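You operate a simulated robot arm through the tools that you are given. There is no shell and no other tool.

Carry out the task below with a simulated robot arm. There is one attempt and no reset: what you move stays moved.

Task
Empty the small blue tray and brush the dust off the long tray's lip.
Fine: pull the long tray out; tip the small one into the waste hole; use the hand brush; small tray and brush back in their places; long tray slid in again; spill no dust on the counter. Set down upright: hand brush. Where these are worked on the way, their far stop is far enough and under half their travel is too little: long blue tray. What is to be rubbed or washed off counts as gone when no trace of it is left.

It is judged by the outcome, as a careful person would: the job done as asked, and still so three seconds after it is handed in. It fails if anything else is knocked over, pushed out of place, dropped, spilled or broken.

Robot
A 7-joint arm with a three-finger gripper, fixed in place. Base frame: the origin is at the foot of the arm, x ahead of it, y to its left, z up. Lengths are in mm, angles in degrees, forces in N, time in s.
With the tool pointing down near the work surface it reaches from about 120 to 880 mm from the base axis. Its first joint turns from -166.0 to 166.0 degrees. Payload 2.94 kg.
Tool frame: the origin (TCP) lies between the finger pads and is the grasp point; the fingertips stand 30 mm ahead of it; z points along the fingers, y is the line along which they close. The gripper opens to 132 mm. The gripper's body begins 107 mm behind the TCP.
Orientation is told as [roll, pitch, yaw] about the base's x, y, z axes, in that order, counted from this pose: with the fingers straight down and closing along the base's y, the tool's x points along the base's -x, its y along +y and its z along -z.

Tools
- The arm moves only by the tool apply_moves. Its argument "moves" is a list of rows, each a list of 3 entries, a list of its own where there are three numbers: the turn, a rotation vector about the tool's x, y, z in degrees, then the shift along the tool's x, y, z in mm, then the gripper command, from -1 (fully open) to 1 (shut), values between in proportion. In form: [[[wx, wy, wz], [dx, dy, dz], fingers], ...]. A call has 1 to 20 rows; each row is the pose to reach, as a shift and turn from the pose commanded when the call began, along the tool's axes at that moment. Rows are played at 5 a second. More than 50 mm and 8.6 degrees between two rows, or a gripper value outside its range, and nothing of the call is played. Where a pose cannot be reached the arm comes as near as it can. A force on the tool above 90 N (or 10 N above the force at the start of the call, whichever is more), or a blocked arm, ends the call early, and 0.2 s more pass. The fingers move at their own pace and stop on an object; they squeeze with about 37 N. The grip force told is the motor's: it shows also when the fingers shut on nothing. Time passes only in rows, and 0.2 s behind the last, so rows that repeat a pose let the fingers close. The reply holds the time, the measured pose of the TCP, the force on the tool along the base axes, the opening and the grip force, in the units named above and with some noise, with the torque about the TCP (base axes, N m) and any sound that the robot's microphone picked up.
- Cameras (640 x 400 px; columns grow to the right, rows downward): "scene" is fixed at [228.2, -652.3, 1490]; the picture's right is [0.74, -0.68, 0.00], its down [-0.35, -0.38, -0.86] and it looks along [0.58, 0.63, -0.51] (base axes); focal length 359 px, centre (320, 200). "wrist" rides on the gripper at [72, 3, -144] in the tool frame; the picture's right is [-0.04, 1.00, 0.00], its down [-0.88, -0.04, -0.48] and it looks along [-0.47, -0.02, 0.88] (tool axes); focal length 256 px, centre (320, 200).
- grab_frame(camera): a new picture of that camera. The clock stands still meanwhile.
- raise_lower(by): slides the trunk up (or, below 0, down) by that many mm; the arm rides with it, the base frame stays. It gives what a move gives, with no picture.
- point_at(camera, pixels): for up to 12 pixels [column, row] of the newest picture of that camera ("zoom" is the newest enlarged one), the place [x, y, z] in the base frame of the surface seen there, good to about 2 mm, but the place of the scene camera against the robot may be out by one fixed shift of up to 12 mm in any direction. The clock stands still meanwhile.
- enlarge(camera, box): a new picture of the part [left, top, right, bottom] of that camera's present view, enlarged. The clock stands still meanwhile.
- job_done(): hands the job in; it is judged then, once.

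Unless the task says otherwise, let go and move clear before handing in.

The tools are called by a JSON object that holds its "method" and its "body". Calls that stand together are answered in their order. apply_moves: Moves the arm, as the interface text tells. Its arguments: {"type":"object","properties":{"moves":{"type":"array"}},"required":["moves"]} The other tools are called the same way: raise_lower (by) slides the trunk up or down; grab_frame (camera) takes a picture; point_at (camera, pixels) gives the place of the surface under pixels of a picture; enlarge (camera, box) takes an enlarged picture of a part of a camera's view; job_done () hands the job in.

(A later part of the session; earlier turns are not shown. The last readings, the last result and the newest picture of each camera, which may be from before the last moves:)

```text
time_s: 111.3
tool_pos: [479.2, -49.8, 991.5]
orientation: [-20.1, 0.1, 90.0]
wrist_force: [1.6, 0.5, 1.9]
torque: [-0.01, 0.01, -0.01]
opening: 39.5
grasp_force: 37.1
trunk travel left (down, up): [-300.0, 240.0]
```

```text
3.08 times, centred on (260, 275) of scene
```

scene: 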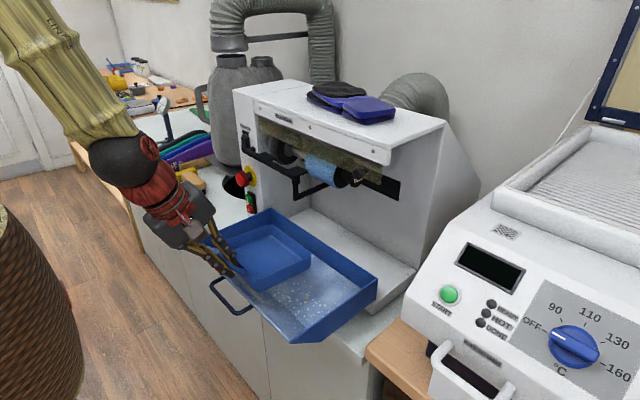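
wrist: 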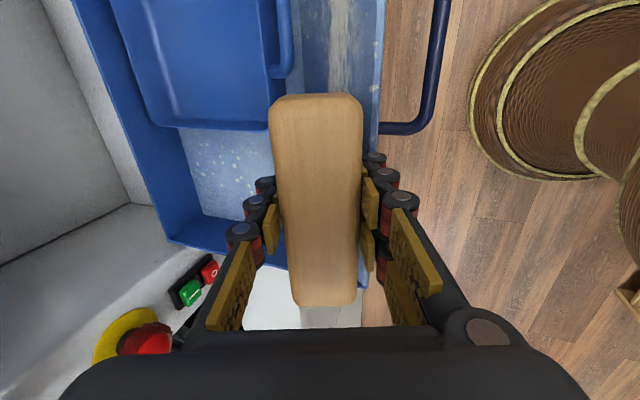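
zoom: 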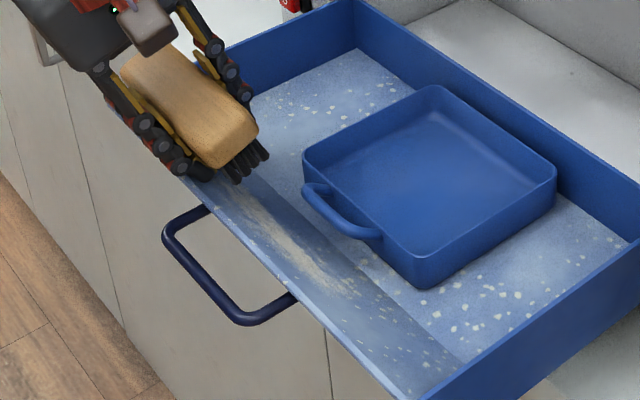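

The tray came back out with hardly any force. I'll lift the brush aside to see what the stroke did to the streak and measure the tray's position.

{"method": "apply_moves", "body": {"moves": [[[0, 0, 0], [0, -12, -30], 1], [[0, 0, 0], [-30, -20, -58], 1], [[0, 0, 0], [-70, -20, -58], 1], [[0, 0, 0], [-110, -20, -58], 1], [[0, 0, 0], [-110, -20, -58], 1]]}}

{"method": "enlarge", "body": {"camera": "scene", "box": [190, 225, 310, 325]}}

{"method": "grab_frame", "body": {"camera": "wrist"}}

{"method": "enlarge", "body": {"camera": "wrist", "box": [240, 0, 400, 110]}}

{"method": "point_at", "body": {"camera": "zoom", "pixels": [[300, 40], [340, 40], [380, 40], [420, 40], [450, 40], [470, 40], [490, 40], [340, 100], [380, 100], [420, 100], [360, 150], [400, 150]]}}

```text
time_s: 112.5
tool_pos: [476.7, 62.6, 1052.8]
orientation: [-20.1, 0.0, 89.9]
wrist_force: [0.0, -0.5, -0.7]
torque: [-0.01, 0.0, 0.02]
opening: 39.3
grasp_force: 37.3
trunk travel left (down, up): [-300.0, 240.0]
```

```text
4.00 times, centred on (250, 275) of scene
```

zoom: 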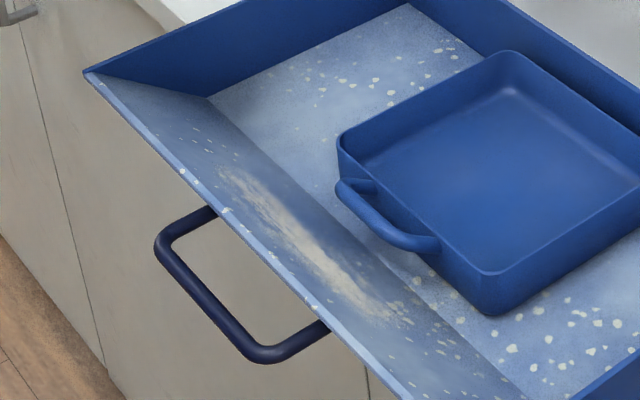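

```text
taken
```

wrist: 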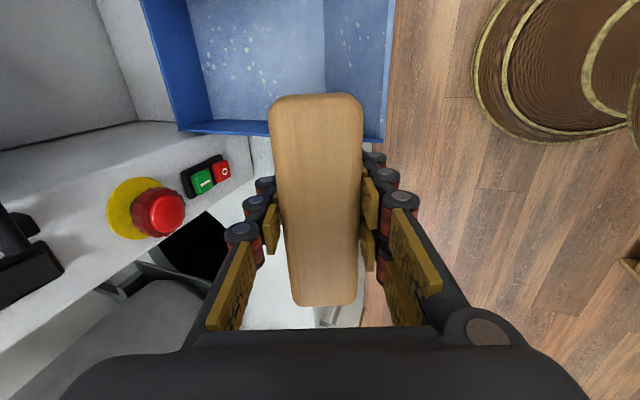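

```text
3.64 times, centred on (320, 55) of wrist
```

zoom: 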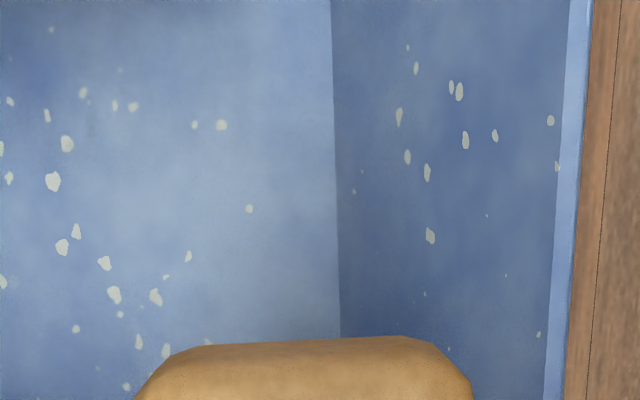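

```text
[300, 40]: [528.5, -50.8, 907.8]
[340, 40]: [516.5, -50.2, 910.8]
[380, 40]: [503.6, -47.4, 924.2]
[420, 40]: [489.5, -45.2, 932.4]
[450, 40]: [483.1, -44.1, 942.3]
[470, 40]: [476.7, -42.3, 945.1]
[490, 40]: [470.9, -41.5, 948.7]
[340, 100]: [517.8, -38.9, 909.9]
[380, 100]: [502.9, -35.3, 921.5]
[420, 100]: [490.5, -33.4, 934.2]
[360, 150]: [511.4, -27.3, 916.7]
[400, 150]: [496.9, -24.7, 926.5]
```

The tray is back at its stop, but the streak is untouched since the tray moved along with the brush. With the tray at the stop I'll try a short stroke along the lip (in y) at x≈481 on the left part, to see how the bristles wipe.

{"method": "apply_moves", "body": {"moves": [[[0, 0, 0], [33, 3, 14], 1], [[0, 0, 0], [66, 6, 28], 1], [[0, 0, 0], [98.6, 9.4, 42.1], 1], [[0, 0, 0], [98.6, 14, 55], 1], [[0, 0, 0], [98.6, 17, 63.1], 1], [[0, 0, 0], [104, 17, 63.1], 1], [[0, 0, 0], [111, 17, 63.1], 1], [[0, 0, 0], [118, 17, 63.1], 1], [[0, 0, 0], [111, 17, 63.1], 1], [[0, 0, 0], [104, 17, 63.1], 1], [[0, 0, 0], [98.6, 17, 63.1], 1]]}}

{"method": "apply_moves", "body": {"moves": [[[0, 0, 0], [0, -12, -30], 1], [[0, 0, 0], [-30, -20, -58], 1], [[0, 0, 0], [-70, -20, -58], 1], [[0, 0, 0], [-98, -20, -58], 1]]}}

{"method": "enlarge", "body": {"camera": "scene", "box": [190, 225, 310, 325]}}

```text
time_s: 114.9
tool_pos: [484.6, -38.1, 987.0]
orientation: [-20.1, 0.0, 90.0]
wrist_force: [2.9, -1.4, 2.8]
torque: [-0.05, -0.04, 0.02]
opening: 39.6
grasp_force: 37.5
trunk travel left (down, up): [-300.0, 240.0]
```

```text
time_s: 115.9
tool_pos: [484.2, 59.3, 1048.9]
orientation: [-20.0, -0.1, 90.1]
wrist_force: [0.9, -0.1, -0.6]
torque: [-0.01, 0.0, -0.01]
opening: 39.5
grasp_force: 36.7
trunk travel left (down, up): [-300.0, 240.0]
```

```text
4.00 times, centred on (250, 275) of scene
```

zoom: 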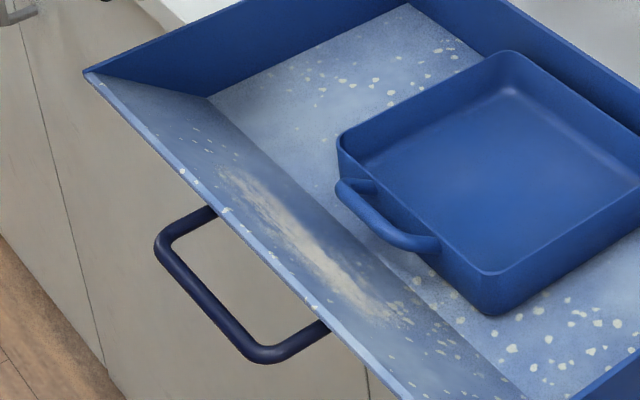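

The contact was light (~3 N). I'll look at the streak's left end closely with the wrist camera.

{"method": "apply_moves", "body": {"moves": [[[0, 0, 0], [15, 25, -10], 1], [[0, 0, 0], [40, 50, -20], 1], [[0, 0, 0], [70, 55, -25], 1], [[0, 0, 0], [70, 55, -25], 1]]}}

{"method": "grab_frame", "body": {"camera": "wrist"}}

{"method": "enlarge", "body": {"camera": "wrist", "box": [240, 0, 400, 100]}}

```text
time_s: 116.9
tool_pos: [425.5, -8.4, 1051.4]
orientation: [-20.1, 0.0, 90.0]
wrist_force: [0.5, -0.8, -0.6]
torque: [0.01, 0.0, -0.04]
opening: 39.3
grasp_force: 37.3
trunk travel left (down, up): [-300.0, 240.0]
```

```text
taken
```

wrist: 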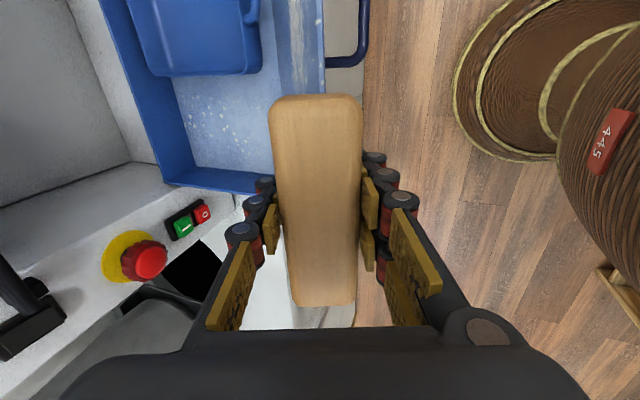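

```text
4.00 times, centred on (320, 50) of wrist
```

zoom: 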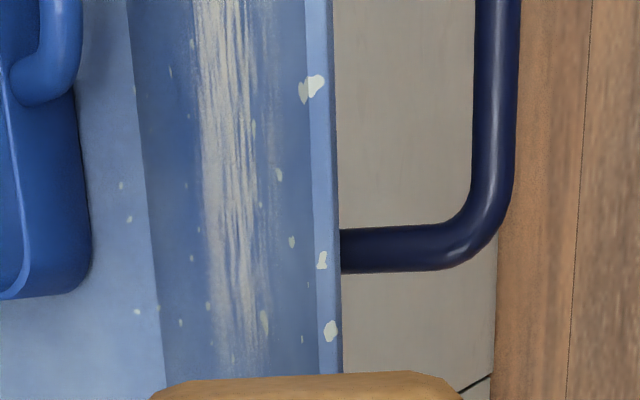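

The streak looks unchanged or barely fainter, so contact by the bristles' edge alone isn't enough. I'll tilt the brush the other way (−10°), so the bristles face the slope better, hovering over the left part.

{"method": "apply_moves", "body": {"moves": [[[-7.5, 0, 0], [9, -17, 20], 1], [[-15, 0, 0], [19, -34, 40], 1], [[-22.5, 0, 0], [28, -51, 60], 1], [[-30, 0, 0], [37.6, -67.2, 79.2], 1], [[-30, 0, 0], [37.6, -67.2, 79.2], 1]]}}

{"method": "enlarge", "body": {"camera": "scene", "box": [190, 205, 330, 325]}}

{"method": "grab_frame", "body": {"camera": "wrist"}}

```text
time_s: 118.1
tool_pos: [513.8, -44.6, 999.7]
orientation: [10.0, 0.0, 90.0]
wrist_force: [-0.1, 0.3, -1.6]
torque: [0.01, 0.01, 0.0]
opening: 39.6
grasp_force: 36.6
trunk travel left (down, up): [-300.0, 240.0]
```

```text
3.33 times, centred on (260, 265) of scene
```

zoom: 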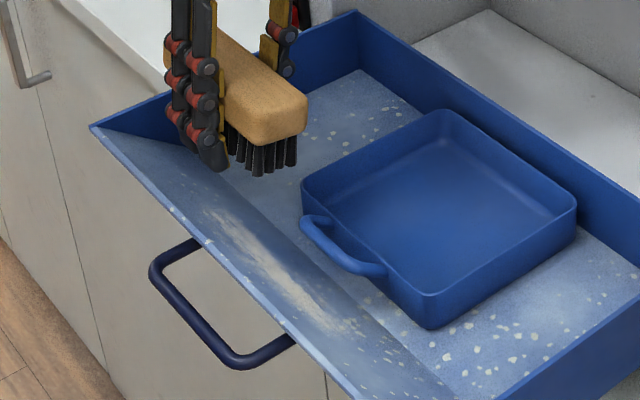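

```text
taken
```

wrist: 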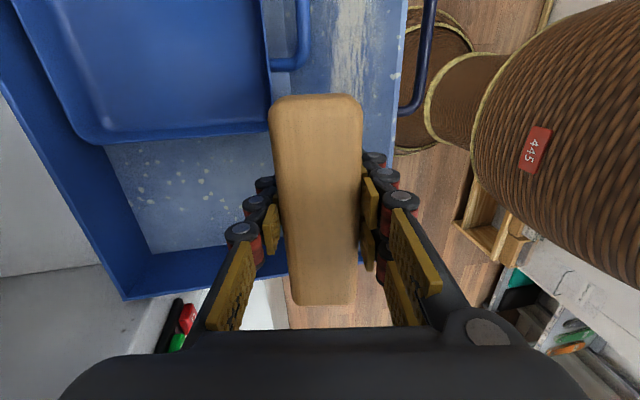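

I now see in the zoom that the front fingertips reach nearly as low as the bristles; in the earlier tilt they touched the slope before the bristles did. At −10° the bristles lead by ~3 mm, so I'll try an up-slope stroke from x≈493 to 466 here.

{"method": "apply_moves", "body": {"moves": [[[0, 0, 0], [1.4, -4, 15], 1], [[0, 0, 0], [1.4, -6.8, 27.6], 1], [[0, 0, 0], [1.4, -0.7, 24.4], 1], [[0, 0, 0], [1.4, 5.4, 21.2], 1], [[0, 0, 0], [1.4, 11.4, 18], 1], [[0, 0, 0], [1.4, 17.5, 14.8], 1], [[0, 0, 0], [1.4, 23.5, 11.6], 1]]}}

{"method": "apply_moves", "body": {"moves": [[[0, 0, 0], [0, -3, -20], 1], [[0, 0, 0], [-15, -8, -40], 1], [[0, 0, 0], [-45, -8, -60], 1], [[0, 0, 0], [-80, -8, -60], 1]]}}

{"method": "enlarge", "body": {"camera": "scene", "box": [190, 225, 310, 325]}}

```text
time_s: 119.7
tool_pos: [487.8, -51.6, 994.2]
orientation: [9.9, 0.0, 90.1]
wrist_force: [0.5, 0.4, -0.9]
torque: [0.0, -0.01, -0.02]
opening: 39.3
grasp_force: 37.6
trunk travel left (down, up): [-300.0, 240.0]
```

```text
time_s: 120.7
tool_pos: [507.3, 30.2, 1050.7]
orientation: [10.0, 0.0, 90.0]
wrist_force: [0.2, -0.1, -0.9]
torque: [-0.01, 0.0, 0.01]
opening: 39.5
grasp_force: 36.9
trunk travel left (down, up): [-300.0, 240.0]
```

```text
4.00 times, centred on (250, 275) of scene
```

zoom: 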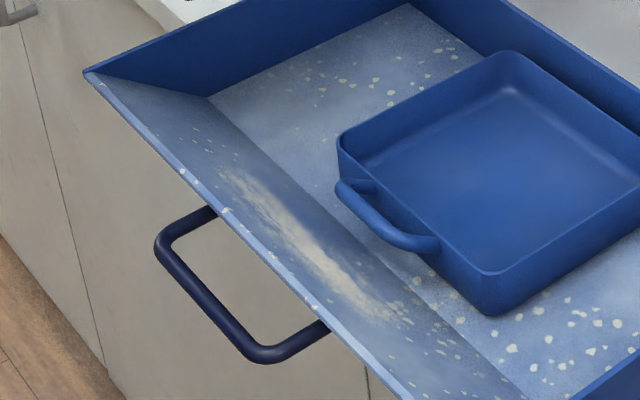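

No contact force was felt, so the bristles were just above the surface. The low grip and the small tray's handle both get in the way of proper brushing. Better plan: put the brush back, set the empty small tray aside, then regrip the brush higher so only bristles touch. I'll carry the brush back above its place now.

{"method": "apply_moves", "body": {"moves": [[[2, 0, 0], [-10, 30.4, 0.3], 1], [[4, 0, 0], [-40, 57.5, 2], 1], [[6, 0, 0], [-85, 57.5, 2], 1], [[8, 0, 0], [-130, 57.5, 2], 1], [[10, 0, 0], [-170, 40.8, -0.9], 1], [[10, 0, 0], [-205, 16.2, -5.3], 1], [[10, 0, 0], [-240, -8.5, -9.6], 1], [[10, 0, 0], [-275, -33.1, -14], 1], [[10, 0, 0], [-310, -57.7, -18.3], 1], [[10, 0, 0], [-345, -82.3, -22.7], 1], [[10, 0, 0], [-380, -107, -27], 1], [[10, 0, 0], [-415, -124.7, -30.2], 1], [[10, 0, 0], [-442, -131.6, -31.4], 1], [[10, 0, 0], [-442, -131.6, -31.4], 1]]}}

{"method": "grab_frame", "body": {"camera": "wrist"}}

```text
time_s: 123.7
tool_pos: [639.1, 473.5, 1059.4]
orientation: [-0.1, 0.0, 90.0]
wrist_force: [-0.4, 0.5, -0.9]
torque: [0.0, 0.0, 0.01]
opening: 39.5
grasp_force: 36.8
trunk travel left (down, up): [-300.0, 240.0]
```

```text
taken
```

wrist: 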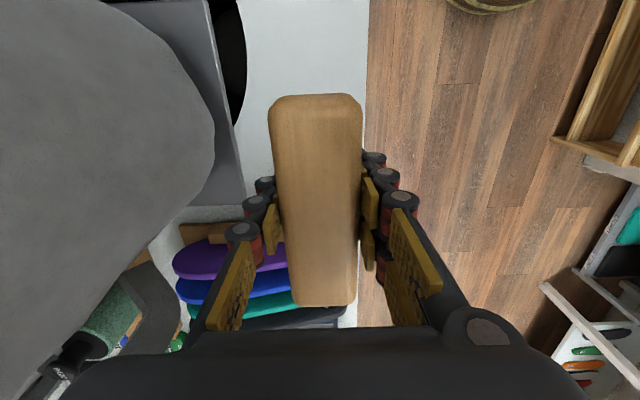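

The brush now looks bigger in the wrist view (268–362): it was pushed about 25–28 mm up into the grip by the early press, which explains why the fingertips, not bristles, were touching. I'll measure its top and bottom relative to the fingers.

{"method": "point_at", "body": {"camera": "wrist", "pixels": [[315, 110], [290, 110], [345, 110], [318, 200], [300, 290], [340, 290], [318, 290], [318, 150], [275, 110], [358, 110], [320, 97], [320, 300]]}}

{"method": "enlarge", "body": {"camera": "scene", "box": [140, 80, 260, 200]}}

{"method": "point_at", "body": {"camera": "zoom", "pixels": [[320, 200], [300, 230], [340, 250], [320, 270], [250, 200], [280, 260], [380, 250], [350, 230], [400, 270], [330, 300], [360, 280], [300, 300]]}}

```text
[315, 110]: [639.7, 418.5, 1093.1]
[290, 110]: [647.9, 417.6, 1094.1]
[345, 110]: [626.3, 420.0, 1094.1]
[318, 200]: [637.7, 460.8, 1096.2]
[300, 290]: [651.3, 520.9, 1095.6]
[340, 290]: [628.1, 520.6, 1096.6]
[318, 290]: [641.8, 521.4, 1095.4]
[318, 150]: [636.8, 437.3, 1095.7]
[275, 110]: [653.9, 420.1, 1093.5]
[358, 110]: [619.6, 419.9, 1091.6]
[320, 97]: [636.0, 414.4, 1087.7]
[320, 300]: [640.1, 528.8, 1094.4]
```

```text
3.33 times, centred on (200, 140) of scene
```

zoom: 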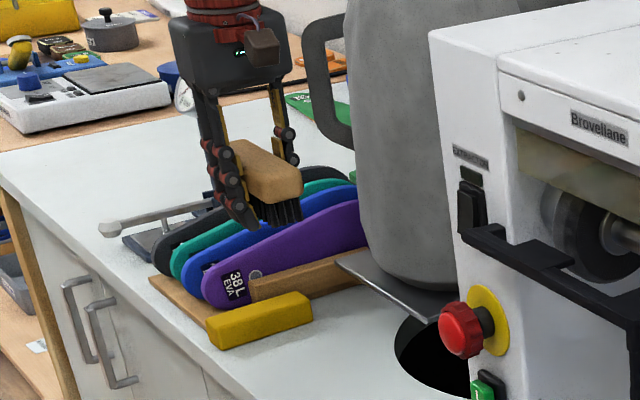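

```text
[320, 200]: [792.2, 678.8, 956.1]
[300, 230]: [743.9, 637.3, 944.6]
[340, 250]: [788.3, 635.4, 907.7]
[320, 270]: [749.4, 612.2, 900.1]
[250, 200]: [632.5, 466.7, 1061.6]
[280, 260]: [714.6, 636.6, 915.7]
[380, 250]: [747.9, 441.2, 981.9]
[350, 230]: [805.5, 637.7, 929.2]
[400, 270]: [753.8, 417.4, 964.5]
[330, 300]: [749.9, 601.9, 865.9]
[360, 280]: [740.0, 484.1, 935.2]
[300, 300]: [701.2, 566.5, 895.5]
```

The brush sits 22 mm higher in the grip, so its bristles end about 12 mm above the fingertips. I'll lower until the tips are just above the counter, then ease the grip so that it settles the last centimetre guided between the fingers.

{"method": "apply_moves", "body": {"moves": [[[0, 0, 0], [-1.5, -5, 40], 1], [[0, 0, 0], [-1.5, -5, 80], 1], [[0, 0, 0], [-1.5, -5, 120], 1], [[0, 0, 0], [-1.5, -5, 150], 1], [[0, 0, 0], [-1.5, -5, 162], 1], [[0, 0, 0], [-1.5, -5, 166], 1], [[0, 0, 0], [-1.5, -5, 166], 1]]}}

{"method": "enlarge", "body": {"camera": "scene", "box": [150, 120, 270, 220]}}

```text
time_s: 125.3
tool_pos: [646.3, 476.2, 894.6]
orientation: [-0.1, 0.0, 90.0]
wrist_force: [0.4, 0.8, -0.8]
torque: [0.0, -0.02, 0.01]
opening: 39.5
grasp_force: 37.3
trunk travel left (down, up): [-300.0, 240.0]
```

```text
4.00 times, centred on (210, 170) of scene
```

zoom: 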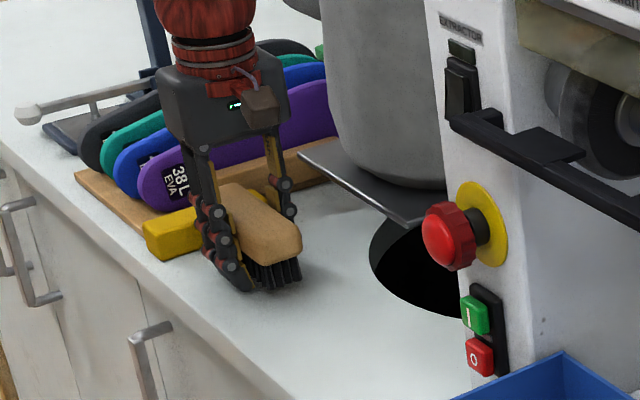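

The tips are about 5 mm above the counter. I'll go down 3 mm more and ease the fingers open slightly so the brush settles.

{"method": "apply_moves", "body": {"moves": [[[0, 0, 0], [0, 0, 3], 1], [[0, 0, 0], [0, 0, 3.5], 1], [[0, 0, 0], [0, 0, 3.5], 0.39], [[0, 0, 0], [0, 0, 3.5], 0.37], [[0, 0, 0], [0, 0, 3.5], 0.36], [[0, 0, 0], [0, 0, 3.5], 0.36]]}}

{"method": "enlarge", "body": {"camera": "scene", "box": [150, 120, 270, 220]}}

{"method": "grab_frame", "body": {"camera": "wrist"}}

{"method": "point_at", "body": {"camera": "wrist", "pixels": [[315, 110], [318, 200], [318, 260], [290, 110], [345, 110], [318, 150]]}}

```text
time_s: 126.7
tool_pos: [648.4, 475.4, 891.2]
orientation: [-0.1, -0.1, 90.0]
wrist_force: [-0.1, 0.3, 0.2]
torque: [-0.01, 0.01, 0.0]
opening: 42.1
grasp_force: 0.1
trunk travel left (down, up): [-300.0, 240.0]
```

```text
4.00 times, centred on (210, 170) of scene
```

zoom: 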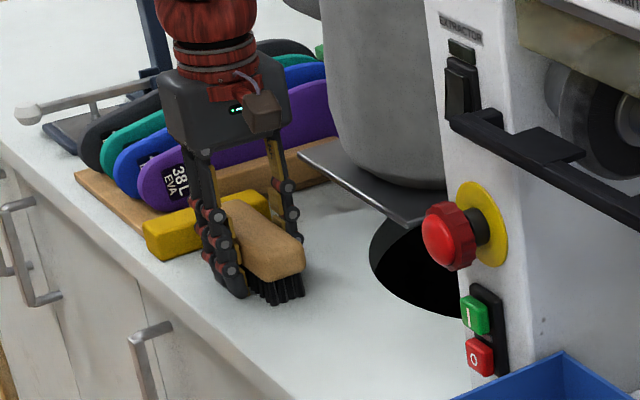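

```text
taken
```

wrist: 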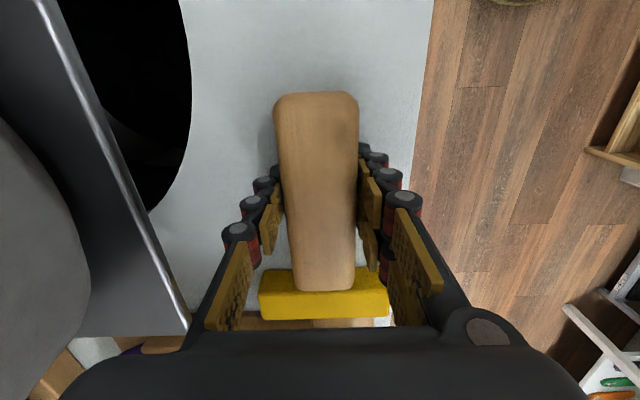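

```text
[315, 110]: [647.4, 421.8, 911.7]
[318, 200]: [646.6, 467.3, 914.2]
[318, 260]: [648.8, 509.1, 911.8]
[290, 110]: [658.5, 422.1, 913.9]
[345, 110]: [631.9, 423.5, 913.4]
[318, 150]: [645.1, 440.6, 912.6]
```

The brush stands upright on its bristles again (top z≈913). I'll open, rise, and travel to the small tray's handle, tilting the tool to 25° on the way.

{"method": "apply_moves", "body": {"moves": [[[0, 0, 0], [0, 0, 0], -0.1], [[0, 0, 0], [0, 0, -5], -0.1], [[0, 0, 0], [0, 0, -50], -0.1], [[0, 0, 0], [0, 0, -95], -0.1], [[0, 0, 0], [0, 0, -140], 0], [[0, 0, 0], [0, 20, -169], 0], [[0, 0, 0], [30, 55, -169], 0], [[2, 0, 0], [65, 90, -169], 0], [[4, 0, 0], [100, 125, -169], 0], [[6, 0, 0], [140, 150, -169], 0.4], [[8, 0, 0], [182, 175, -169], 0.6], [[10, 0, 0], [225, 195, -169], 0.697], [[12, 0, 0], [270, 203, -169], 0.697], [[14, 0, 0], [316, 203, -169], 0.697], [[16, 0, 0], [364, 203, -169], 0.697], [[18, 0, 0], [412, 203, -169], 0.697], [[20, 0, 0], [460, 203, -169], 0.697], [[22, 0, 0], [508, 203, -169], 0.697], [[25, 0, 0], [556, 203, -169], 0.697], [[25, 0, 0], [604, 203, -169], 0.697]]}}

{"method": "grab_frame", "body": {"camera": "wrist"}}

{"method": "enlarge", "body": {"camera": "scene", "box": [130, 130, 350, 330]}}

```text
time_s: 130.9
tool_pos: [444.2, -130.5, 1056.6]
orientation: [-25.1, -0.2, 90.0]
wrist_force: [0.5, -0.1, 0.1]
torque: [0.04, 0.02, 0.02]
opening: 20.4
grasp_force: 0.1
trunk travel left (down, up): [-300.0, 240.0]
```

```text
taken
```

wrist: 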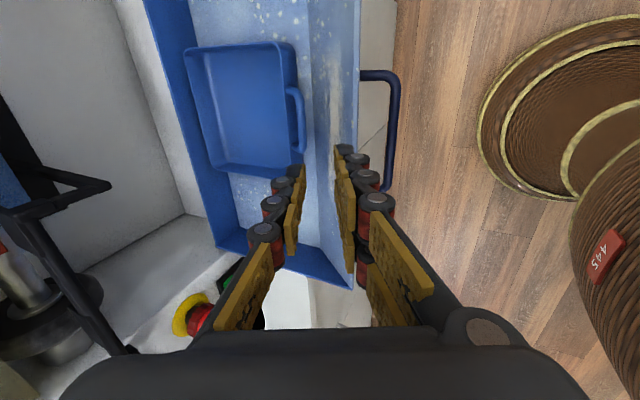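

```text
2.00 times, centred on (240, 230) of scene
```

zoom: 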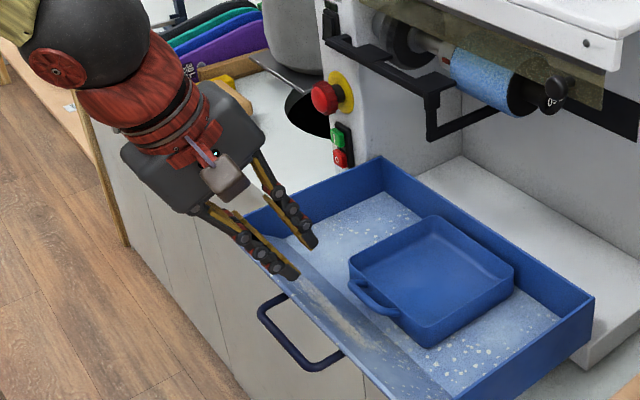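

The crossing was fully reachable with the trunk at 0. I'll measure the handle bar.

{"method": "enlarge", "body": {"camera": "wrist", "box": [260, 60, 360, 180]}}

{"method": "point_at", "body": {"camera": "wrist", "pixels": [[294, 110], [297, 115], [300, 120], [302, 120], [304, 120], [299, 95], [300, 145], [285, 90], [293, 157], [290, 120], [188, 50], [270, 175]]}}

```text
3.33 times, centred on (310, 120) of wrist
```

zoom: 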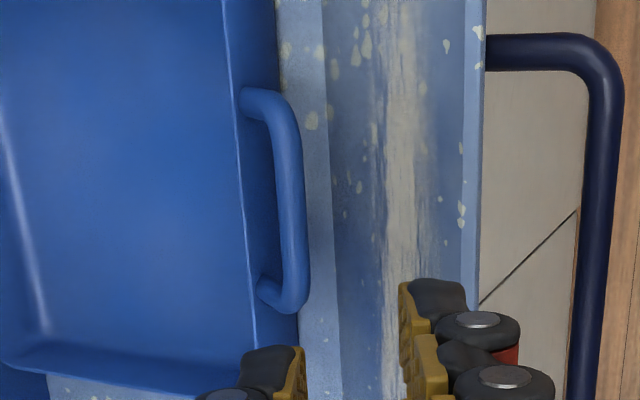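

```text
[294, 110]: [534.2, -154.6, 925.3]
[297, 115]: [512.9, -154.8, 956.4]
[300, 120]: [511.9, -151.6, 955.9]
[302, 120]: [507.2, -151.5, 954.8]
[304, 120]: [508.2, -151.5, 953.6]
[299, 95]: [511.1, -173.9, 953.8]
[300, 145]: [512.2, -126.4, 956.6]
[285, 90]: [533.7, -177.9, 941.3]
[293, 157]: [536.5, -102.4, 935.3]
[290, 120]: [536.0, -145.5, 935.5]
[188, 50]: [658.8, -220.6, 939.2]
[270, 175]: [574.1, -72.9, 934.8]
```

The bar's centre is about (511.5,-149.5,951). I'll align on it and approach to 35 mm short, to check the alignment between the fingers.

{"method": "apply_moves", "body": {"moves": [[[0, 0, 0], [10, -8, 20], 0.73], [[0, 0, 0], [19, -16.2, 40], 0.73], [[0, 0, 0], [19, -16.2, 60], 0.73], [[0, 0, 0], [19, -16.2, 75], 0.73], [[0, 0, 0], [19, -16.2, 75], 0.73]]}}

{"method": "enlarge", "body": {"camera": "wrist", "box": [240, 60, 400, 200]}}

{"method": "point_at", "body": {"camera": "zoom", "pixels": [[280, 200], [285, 200], [290, 200], [295, 200], [300, 200], [305, 200], [310, 200], [315, 200], [320, 200], [325, 200], [295, 250], [260, 200]]}}

```text
time_s: 132.1
tool_pos: [491.6, -148.3, 997.3]
orientation: [-25.1, 0.0, 90.0]
wrist_force: [0.4, -0.4, 0.1]
torque: [0.02, 0.04, -0.01]
opening: 17.7
grasp_force: 0.0
trunk travel left (down, up): [-300.0, 240.0]
```

```text
2.86 times, centred on (320, 130) of wrist
```

zoom: 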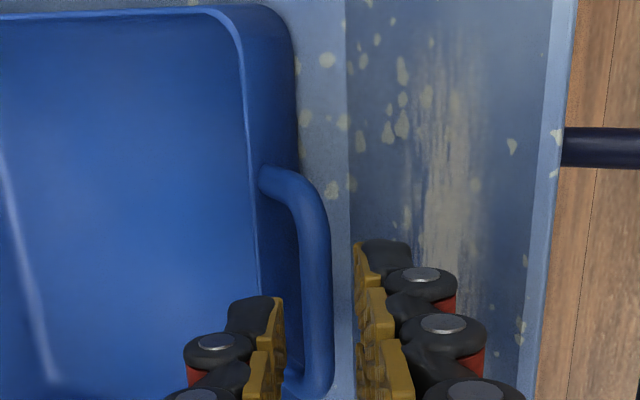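

```text
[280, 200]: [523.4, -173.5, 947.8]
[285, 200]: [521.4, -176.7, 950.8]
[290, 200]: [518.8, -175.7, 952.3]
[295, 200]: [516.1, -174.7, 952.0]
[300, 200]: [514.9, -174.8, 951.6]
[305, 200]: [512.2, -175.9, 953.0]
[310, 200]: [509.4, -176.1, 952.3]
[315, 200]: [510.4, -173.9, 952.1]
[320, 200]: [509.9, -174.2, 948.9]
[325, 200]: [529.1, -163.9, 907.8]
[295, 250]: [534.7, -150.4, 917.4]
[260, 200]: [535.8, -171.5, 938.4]
```

The bar (300–333) is centred between the fingers (283, 353). I'll advance 36 mm, close, then loosen to 12, go 11 mm deeper and regrip, as worked before.

{"method": "apply_moves", "body": {"moves": [[[0, 0, 0], [1, 0.8, 15], 0.73], [[0, 0, 0], [1, 0.8, 28], 0.73], [[0, 0, 0], [1, 0.8, 36], 0.73], [[0, 0, 0], [1, 0.8, 36], 1], [[0, 0, 0], [1, 0.8, 36], 1], [[0, 0, 0], [1, 1.2, 36], 0.818], [[0, 0, 0], [1, 1.5, 40], 0.818], [[0, 0, 0], [1, 1.5, 44], 0.818], [[0, 0, 0], [1, 1.5, 47], 0.818], [[0, 0, 0], [1, 1.5, 47], 1], [[0, 0, 0], [1, 1.5, 47], 1], [[0, 0, 0], [1, 1.5, 47], 1]]}}

{"method": "enlarge", "body": {"camera": "wrist", "box": [200, 60, 400, 220]}}

{"method": "enlarge", "body": {"camera": "scene", "box": [200, 200, 360, 320]}}

```text
time_s: 134.7
tool_pos: [510.1, -150.0, 956.4]
orientation: [-25.2, 0.0, 90.0]
wrist_force: [1.0, -1.5, 7.3]
torque: [-0.13, -0.13, -0.09]
opening: 7.3
grasp_force: 35.5
trunk travel left (down, up): [-300.0, 240.0]
```

```text
2.50 times, centred on (300, 140) of wrist
```

zoom: 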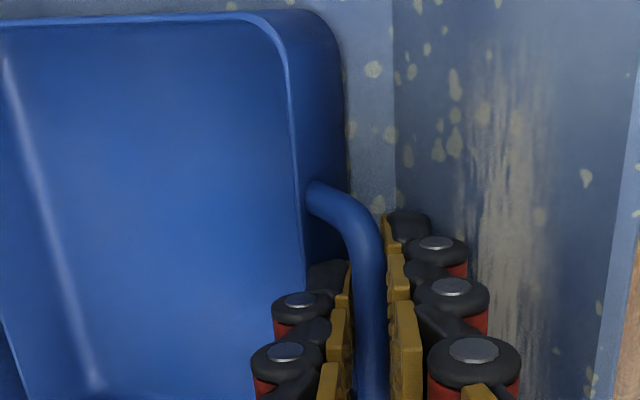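

```text
3.33 times, centred on (280, 260) of scene
```

zoom: 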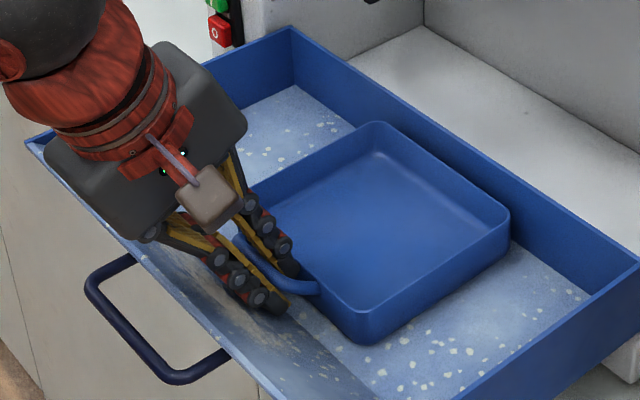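

The handle is gripped as before. I'll lift the empty tray and draw it back to x≈442.

{"method": "apply_moves", "body": {"moves": [[[0, 0, 0], [0, -5.3, -11.4], 1], [[0, 0, 0], [0, -10.6, -22.7], 1], [[0, 0, 0], [0, -16.9, -36], 1], [[0, 0, 0], [0, -23.3, -49.8], 1], [[0, 0, 0], [0, -15, -64], 1], [[0, 0, 0], [0, -1, -82.4], 1], [[0, 0, 0], [0, 10, -99], 1], [[0, 0, 0], [0, 21.7, -114], 1], [[0, 0, 0], [0, 21.7, -114], 1]]}}

{"method": "grab_frame", "body": {"camera": "scene"}}

{"method": "grab_frame", "body": {"camera": "wrist"}}

```text
time_s: 136.7
tool_pos: [438.4, -149.6, 1049.0]
orientation: [-25.1, -0.1, 90.0]
wrist_force: [0.1, 0.0, -3.1]
torque: [-0.01, 0.19, 0.01]
opening: 7.1
grasp_force: 35.5
trunk travel left (down, up): [-300.0, 240.0]
```

```text
taken
```

scene: 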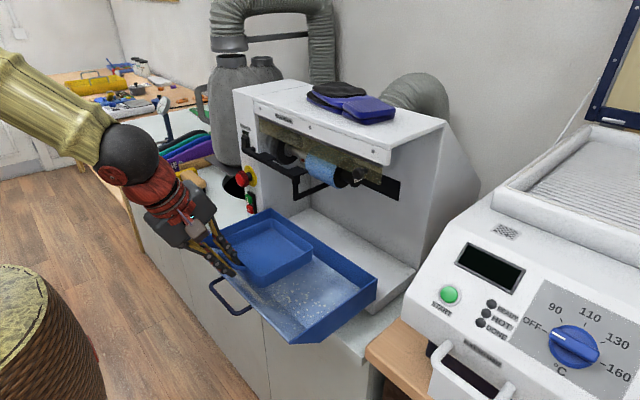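

```text
taken
```

wrist: 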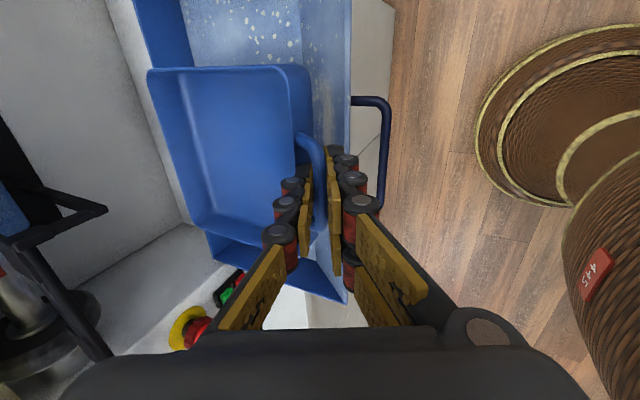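

Held well and level. I'll cross to y≈240 in front of the counter.

{"method": "apply_moves", "body": {"moves": [[[0, 0, 0], [-15, 0, 0], 1], [[0, 0, 0], [-45, 0, 0], 1], [[0, 0, 0], [-80, 0, 0], 1], [[0, 0, 0], [-115, 0, 0], 1], [[0, 0, 0], [-150, 0, 0], 1], [[0, 0, 0], [-185, 0, 0], 1], [[0, 0, 0], [-220, 0, 0], 1], [[0, 0, 0], [-255, 0, 0], 1], [[0, 0, 0], [-290, 0, 0], 1], [[0, 0, 0], [-325, 0, 0], 1], [[0, 0, 0], [-355, 0, 0], 1], [[0, 0, 0], [-380, 0, 0], 1], [[0, 0, 0], [-390, 0, 0], 1], [[0, 0, 0], [-390, 0, 0], 1]]}}

{"method": "grab_frame", "body": {"camera": "wrist"}}

{"method": "point_at", "body": {"camera": "wrist", "pixels": [[295, 40], [280, 20], [290, 260], [305, 265], [310, 280], [285, 290], [290, 30], [300, 25], [230, 250], [215, 245], [150, 130], [170, 180]]}}

```text
time_s: 139.7
tool_pos: [439.8, 240.2, 1048.8]
orientation: [-25.1, 0.0, 90.1]
wrist_force: [0.3, 0.4, -2.4]
torque: [-0.03, 0.19, -0.01]
opening: 7.2
grasp_force: 35.0
trunk travel left (down, up): [-300.0, 240.0]
```

```text
taken
```

wrist: 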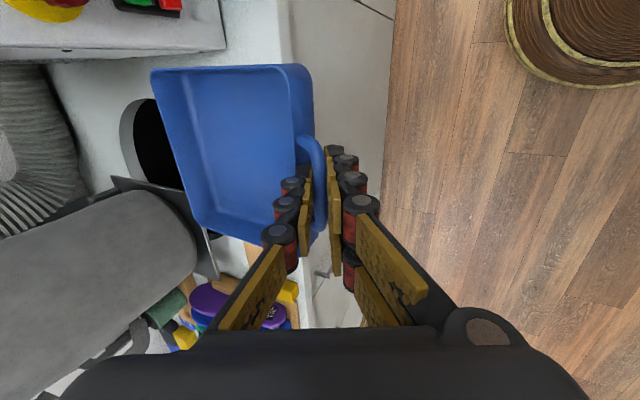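

```text
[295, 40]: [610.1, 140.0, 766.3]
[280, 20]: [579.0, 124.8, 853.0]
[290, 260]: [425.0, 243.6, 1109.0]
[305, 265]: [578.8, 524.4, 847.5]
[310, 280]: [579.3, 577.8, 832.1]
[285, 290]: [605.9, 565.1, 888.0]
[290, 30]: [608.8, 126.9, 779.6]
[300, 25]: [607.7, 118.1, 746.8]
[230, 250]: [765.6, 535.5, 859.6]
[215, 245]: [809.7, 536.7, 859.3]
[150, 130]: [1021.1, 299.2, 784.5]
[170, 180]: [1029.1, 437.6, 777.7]
```

The counter's front edge is at x≈579. I'll set the empty tray down on the free counter patch (front wall x≈594, y 162–310), clear of the hole.

{"method": "apply_moves", "body": {"moves": [[[0, 0, 0], [1, -24.8, 22.6], 1], [[0, 0, 0], [2, -47.4, 49.8], 1], [[0, 0, 0], [3, -69.2, 78.8], 1], [[0, 0, 0], [4, -90.5, 108.6], 1], [[0, 0, 0], [4, -80, 131.3], 1], [[0, 0, 0], [4, -69.4, 154], 1], [[0, 0, 0], [4, -61.7, 170.3], 1], [[0, 0, 0], [4, -59.2, 175.8], 1], [[0, 0, 0], [4, -57.9, 178.5], 1], [[0, 0, 0], [4, -57.9, 178.5], 1]]}}

{"method": "grab_frame", "body": {"camera": "wrist"}}

{"method": "enlarge", "body": {"camera": "scene", "box": [150, 130, 310, 260]}}

{"method": "point_at", "body": {"camera": "wrist", "pixels": [[160, 68], [200, 212], [240, 140], [297, 70], [140, 120], [120, 200], [230, 255], [340, 40], [200, 235], [180, 150], [270, 150], [305, 75]]}}

```text
time_s: 141.9
tool_pos: [569.6, 239.1, 909.7]
orientation: [-25.1, -0.1, 90.0]
wrist_force: [0.3, 0.0, -1.0]
torque: [0.12, -0.06, 0.08]
opening: 7.5
grasp_force: 35.0
trunk travel left (down, up): [-300.0, 240.0]
```

```text
taken
```

wrist: 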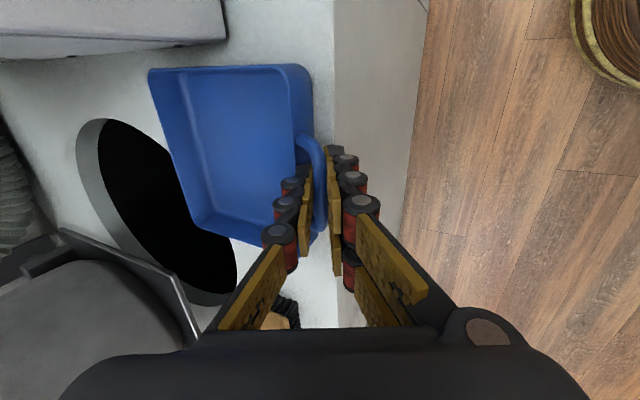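

```text
3.08 times, centred on (230, 195) of scene
```

zoom: 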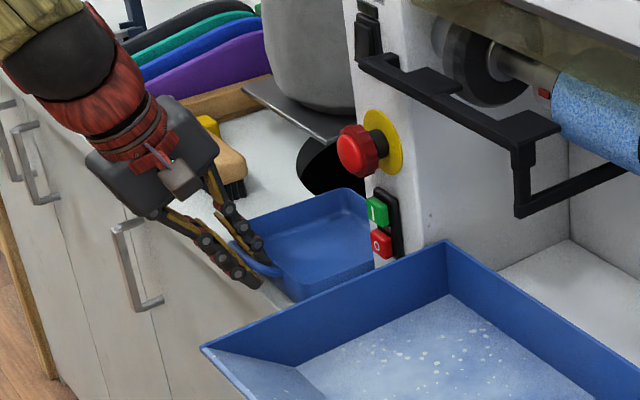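

```text
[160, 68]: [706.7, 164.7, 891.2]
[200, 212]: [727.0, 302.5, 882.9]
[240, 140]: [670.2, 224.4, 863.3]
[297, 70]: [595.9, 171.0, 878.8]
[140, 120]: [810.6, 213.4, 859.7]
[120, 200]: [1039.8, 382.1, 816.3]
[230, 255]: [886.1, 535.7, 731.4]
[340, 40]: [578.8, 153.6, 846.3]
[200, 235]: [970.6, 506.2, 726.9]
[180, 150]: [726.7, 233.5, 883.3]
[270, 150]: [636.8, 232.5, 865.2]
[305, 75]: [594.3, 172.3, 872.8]
```

The tray rests on the counter (inside floor z≈864). I'll release and back out.

{"method": "apply_moves", "body": {"moves": [[[0, 0, 0], [0, 0, 1], 0.8], [[0, 0, 0], [0, 0, 1], 0.73], [[0, 0, 0], [0, 0, -10], 0.73], [[0, 0, 0], [0, 0, -25], 0.73], [[0, 0, 0], [0, 0, -45], 0.7], [[0, 0, 0], [0, 0, -80], 0.5], [[0, 0, 0], [0, 0, -120], 0.3], [[0, 0, 0], [0, 0, -160], 0], [[0, 0, 0], [0, 0, -160], 0]]}}

{"method": "grab_frame", "body": {"camera": "wrist"}}

{"method": "enlarge", "body": {"camera": "scene", "box": [150, 130, 310, 260]}}

```text
time_s: 143.9
tool_pos: [500.9, 238.5, 1053.7]
orientation: [-25.0, 0.0, 90.1]
wrist_force: [0.5, -0.2, 0.3]
torque: [0.02, -0.01, 0.01]
opening: 66.0
grasp_force: 0.0
trunk travel left (down, up): [-300.0, 240.0]
```

```text
taken
```

wrist: 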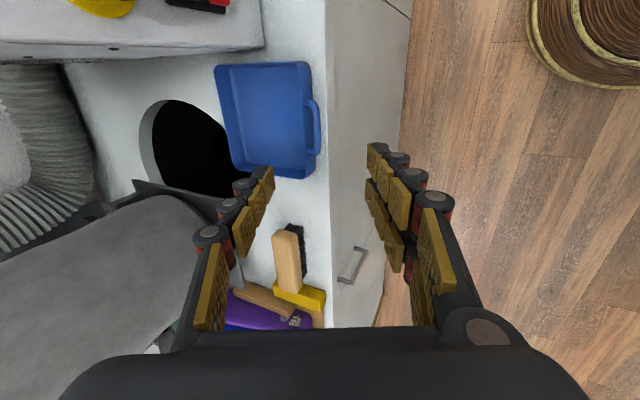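

```text
3.08 times, centred on (230, 195) of scene
```

zoom: 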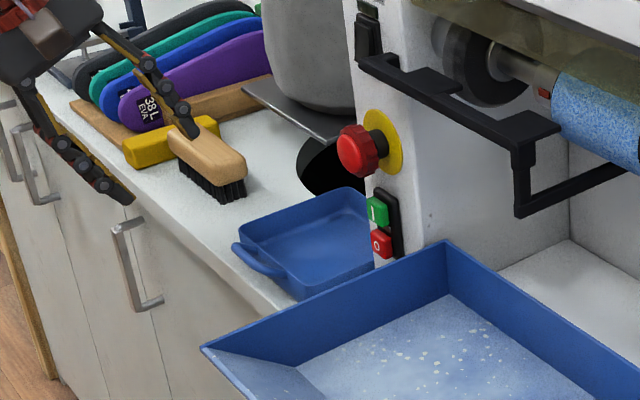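

The small tray sits safely aside. Now to the brush, approaching vertically above it for a higher grip.

{"method": "apply_moves", "body": {"moves": [[[-3.6, 0, 0], [-33.5, -18.5, 9.4], 0], [[-7.2, 0, 0], [-67, -37, 18.9], 0], [[-10.8, 0, 0], [-100.5, -55.4, 28.3], 0], [[-14.4, 0, 0], [-134, -73.8, 37.7], 0], [[-18, 0, 0], [-167.5, -92.3, 47.1], 0], [[-21.6, 0, 0], [-201, -110.7, 56.6], 0], [[-25.1, 0, 0], [-234.5, -129.2, 66], 0], [[-25.1, 0, 0], [-234.5, -129.2, 66], 0]]}}

{"method": "grab_frame", "body": {"camera": "wrist"}}

{"method": "point_at", "body": {"camera": "wrist", "pixels": [[315, 90], [290, 90], [340, 90], [315, 180], [300, 180], [335, 180], [318, 130], [300, 130], [335, 130], [315, 75], [318, 200], [310, 210]]}}

```text
time_s: 145.7
tool_pos: [644.1, 469.6, 1054.4]
orientation: [0.0, 0.0, 90.1]
wrist_force: [0.0, 0.3, 0.1]
torque: [0.03, 0.01, 0.01]
opening: 66.1
grasp_force: 0.0
trunk travel left (down, up): [-300.0, 240.0]
```

```text
taken
```

wrist: 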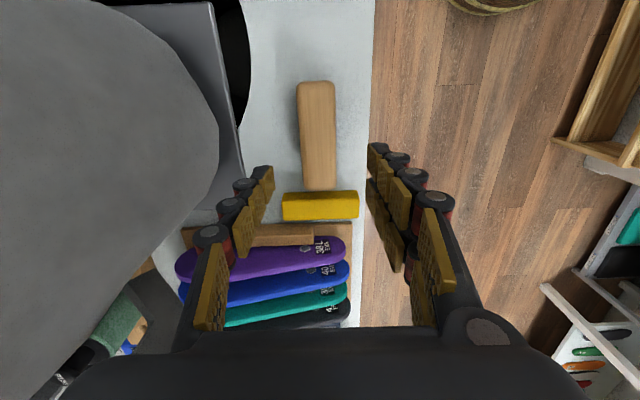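

```text
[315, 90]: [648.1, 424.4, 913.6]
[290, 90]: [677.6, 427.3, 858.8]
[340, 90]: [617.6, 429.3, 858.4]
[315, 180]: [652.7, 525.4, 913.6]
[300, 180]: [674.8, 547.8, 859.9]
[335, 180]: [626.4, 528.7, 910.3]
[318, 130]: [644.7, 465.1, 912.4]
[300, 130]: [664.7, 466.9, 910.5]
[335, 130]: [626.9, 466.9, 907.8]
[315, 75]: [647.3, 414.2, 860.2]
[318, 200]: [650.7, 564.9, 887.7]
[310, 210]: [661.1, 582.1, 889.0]
```

The brush is centred at about (646,473). I'll descend to z≈912 for the higher grip and close.

{"method": "apply_moves", "body": {"moves": [[[0, 0, 0], [-3, -2, 45], 0], [[0, 0, 0], [-3, -2, 90], 0], [[0, 0, 0], [-3, -2, 125], 0], [[0, 0, 0], [-3, -2, 142], 0], [[0, 0, 0], [-3, -2, 142], 0.5], [[0, 0, 0], [-3, -2, 142], 1], [[0, 0, 0], [-3, -2, 142], 1], [[0, 0, 0], [-3, -2, 142], 1], [[0, 0, 0], [-3, -2, 132], 1], [[0, 0, 0], [-3, -2, 132], 1]]}}

{"method": "grab_frame", "body": {"camera": "wrist"}}

{"method": "point_at", "body": {"camera": "wrist", "pixels": [[315, 120], [318, 200], [318, 240], [290, 120], [340, 120], [318, 150]]}}

{"method": "enlarge", "body": {"camera": "scene", "box": [150, 120, 270, 220]}}

```text
time_s: 147.9
tool_pos: [647.6, 471.2, 919.3]
orientation: [0.1, 0.0, 90.0]
wrist_force: [0.2, -0.6, -1.2]
torque: [-0.01, 0.0, 0.01]
opening: 40.4
grasp_force: 36.4
trunk travel left (down, up): [-300.0, 240.0]
```

```text
taken
```

wrist: 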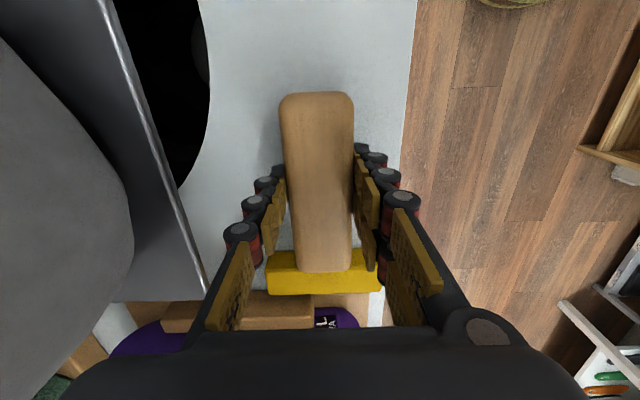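

```text
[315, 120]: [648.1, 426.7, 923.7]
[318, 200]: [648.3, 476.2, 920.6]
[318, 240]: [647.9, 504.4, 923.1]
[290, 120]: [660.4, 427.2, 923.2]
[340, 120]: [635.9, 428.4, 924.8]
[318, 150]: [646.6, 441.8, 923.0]
```

```text
4.00 times, centred on (210, 170) of scene
```

zoom: 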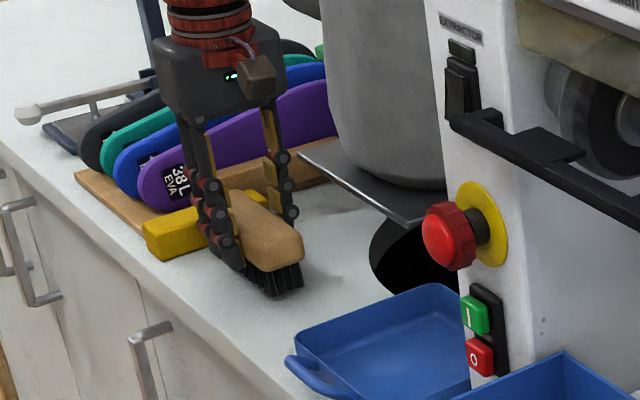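

The brush is now held high: its bristle ends are 50 mm below the TCP, 20 mm beyond the fingertips. I'll carry it to hover over the lip, tilted −5°.

{"method": "apply_moves", "body": {"moves": [[[0, 0, 0], [0, 0, -45], 1], [[0, 0, 0], [0, 0, -90], 1], [[0, 0, 0], [0, 0, -135], 1], [[0, 0, 0], [5, 15, -145], 1], [[0, 0, 0], [40, 48, -145], 1], [[0, 0, 0], [75, 80, -145], 1], [[0, 0, 0], [110, 112, -145], 1], [[0, 0, 0], [148, 140, -145], 1], [[0, 0, 0], [190, 165, -145], 1], [[0, 0, 0], [234, 186, -145], 1], [[0, 0, 0], [280, 195, -145], 1], [[0, 0, 0], [328, 195, -145], 1], [[-1, 0, 0], [376, 195, -145], 1], [[-2, 0, 0], [424, 195, -145], 1], [[-3, 0, 0], [472, 195, -145], 1], [[-4, 0, 0], [520, 195, -145], 1], [[-5, 0, 0], [560, 180, -145], 1], [[-5, 0, 0], [571, 148, -145], 1], [[-5, 0, 0], [571, 148, -145], 1]]}}

{"method": "grab_frame", "body": {"camera": "wrist"}}

{"method": "enlarge", "body": {"camera": "scene", "box": [180, 190, 340, 320]}}

{"method": "point_at", "body": {"camera": "wrist", "pixels": [[300, 50], [310, 50], [320, 50], [330, 50], [340, 50], [350, 50], [360, 50], [370, 50], [380, 50], [390, 50], [400, 50], [315, 150]]}}

```text
time_s: 151.9
tool_pos: [500.0, -95.7, 1068.8]
orientation: [5.0, -0.1, 90.0]
wrist_force: [-0.1, 0.0, -1.5]
torque: [-0.03, 0.04, -0.02]
opening: 40.6
grasp_force: 37.0
trunk travel left (down, up): [-300.0, 240.0]
```

```text
taken
```

wrist: 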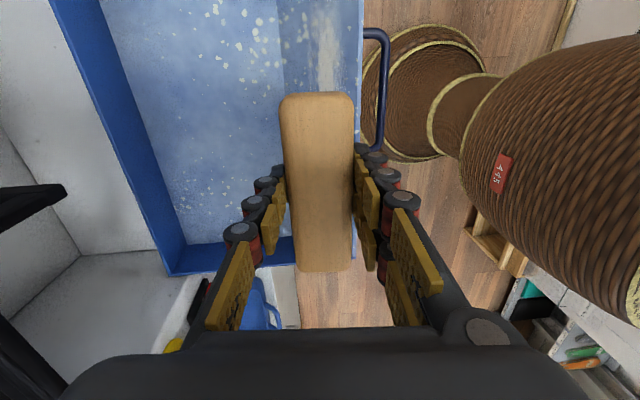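

```text
3.08 times, centred on (260, 255) of scene
```

zoom: 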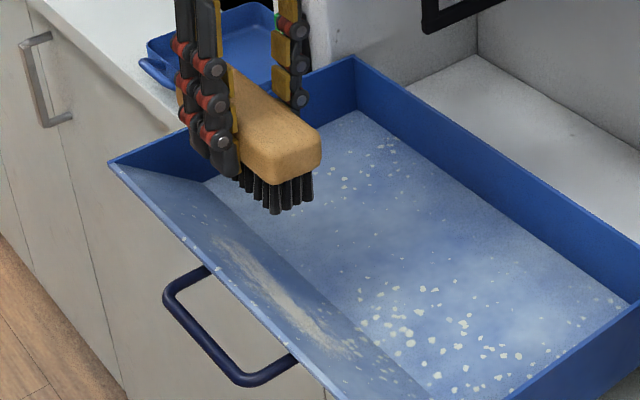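

```text
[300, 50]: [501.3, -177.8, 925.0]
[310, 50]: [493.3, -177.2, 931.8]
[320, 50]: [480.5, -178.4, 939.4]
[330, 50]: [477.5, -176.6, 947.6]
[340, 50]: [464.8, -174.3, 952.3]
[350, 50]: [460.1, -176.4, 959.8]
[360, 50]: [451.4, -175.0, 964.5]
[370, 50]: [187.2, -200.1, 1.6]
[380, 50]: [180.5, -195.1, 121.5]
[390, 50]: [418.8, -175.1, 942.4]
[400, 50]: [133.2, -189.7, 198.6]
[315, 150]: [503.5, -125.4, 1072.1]
```

The brush hovers over the lip with the long tray empty. The slope measures z ≈ 925+0.81·(501−x). I'll do a slow up-slope stroke (tray against its stop) from x=500 to 458 on the left part, y −155…−37.

{"method": "apply_moves", "body": {"moves": [[[0, 0, 0], [0, -12, 40], 1], [[0, 0, 0], [0, -27.7, 78], 1], [[0, 0, 0], [0, -28, 87], 1], [[0, 0, 0], [0, -28.6, 93.9], 1], [[0, 0, 0], [0, -23, 90.1], 1], [[0, 0, 0], [0, -17.4, 86.3], 1], [[0, 0, 0], [0, -11.8, 82.5], 1], [[0, 0, 0], [0, -6.2, 78.7], 1], [[0, 0, 0], [0, -0.6, 75], 1], [[0, 0, 0], [0, 5, 71.2], 1], [[0, 0, 0], [0, 10.6, 67.4], 1], [[0, 0, 0], [0, 16.2, 63.6], 1]]}}

{"method": "apply_moves", "body": {"moves": [[[0, 0, 0], [0, -6, -20], 1], [[0, 0, 0], [-20, -10, -50], 1], [[0, 0, 0], [-60, -10, -60], 1], [[0, 0, 0], [-100, -10, -60], 1]]}}

{"method": "enlarge", "body": {"camera": "scene", "box": [190, 225, 310, 325]}}

{"method": "grab_frame", "body": {"camera": "wrist"}}

```text
time_s: 154.5
tool_pos: [483.5, -97.2, 1004.7]
orientation: [4.7, 0.0, 90.0]
wrist_force: [29.1, 2.1, 19.6]
torque: [0.04, -1.02, -0.09]
opening: 40.8
grasp_force: 36.9
trunk travel left (down, up): [-300.0, 240.0]
```

```text
time_s: 155.5
tool_pos: [492.9, 5.0, 1063.7]
orientation: [5.2, 0.0, 90.0]
wrist_force: [1.3, 0.2, -1.0]
torque: [-0.02, 0.0, 0.02]
opening: 40.7
grasp_force: 37.4
trunk travel left (down, up): [-300.0, 240.0]
```

```text
4.00 times, centred on (250, 275) of scene
```

zoom: 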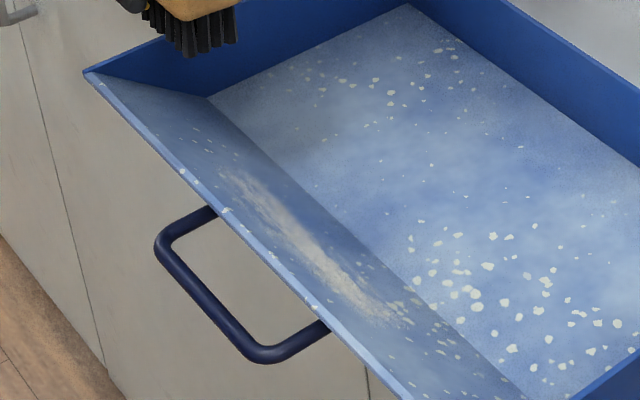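

```text
taken
```

wrist: 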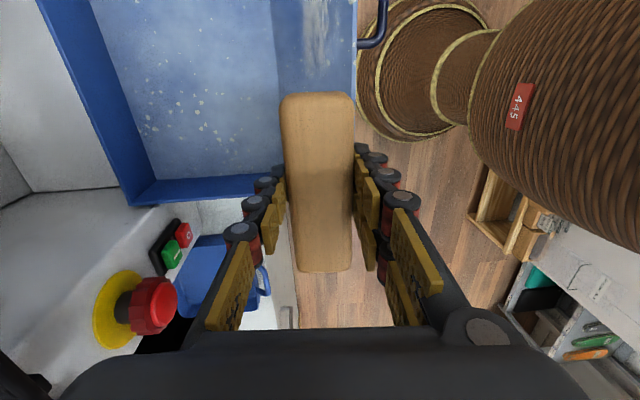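

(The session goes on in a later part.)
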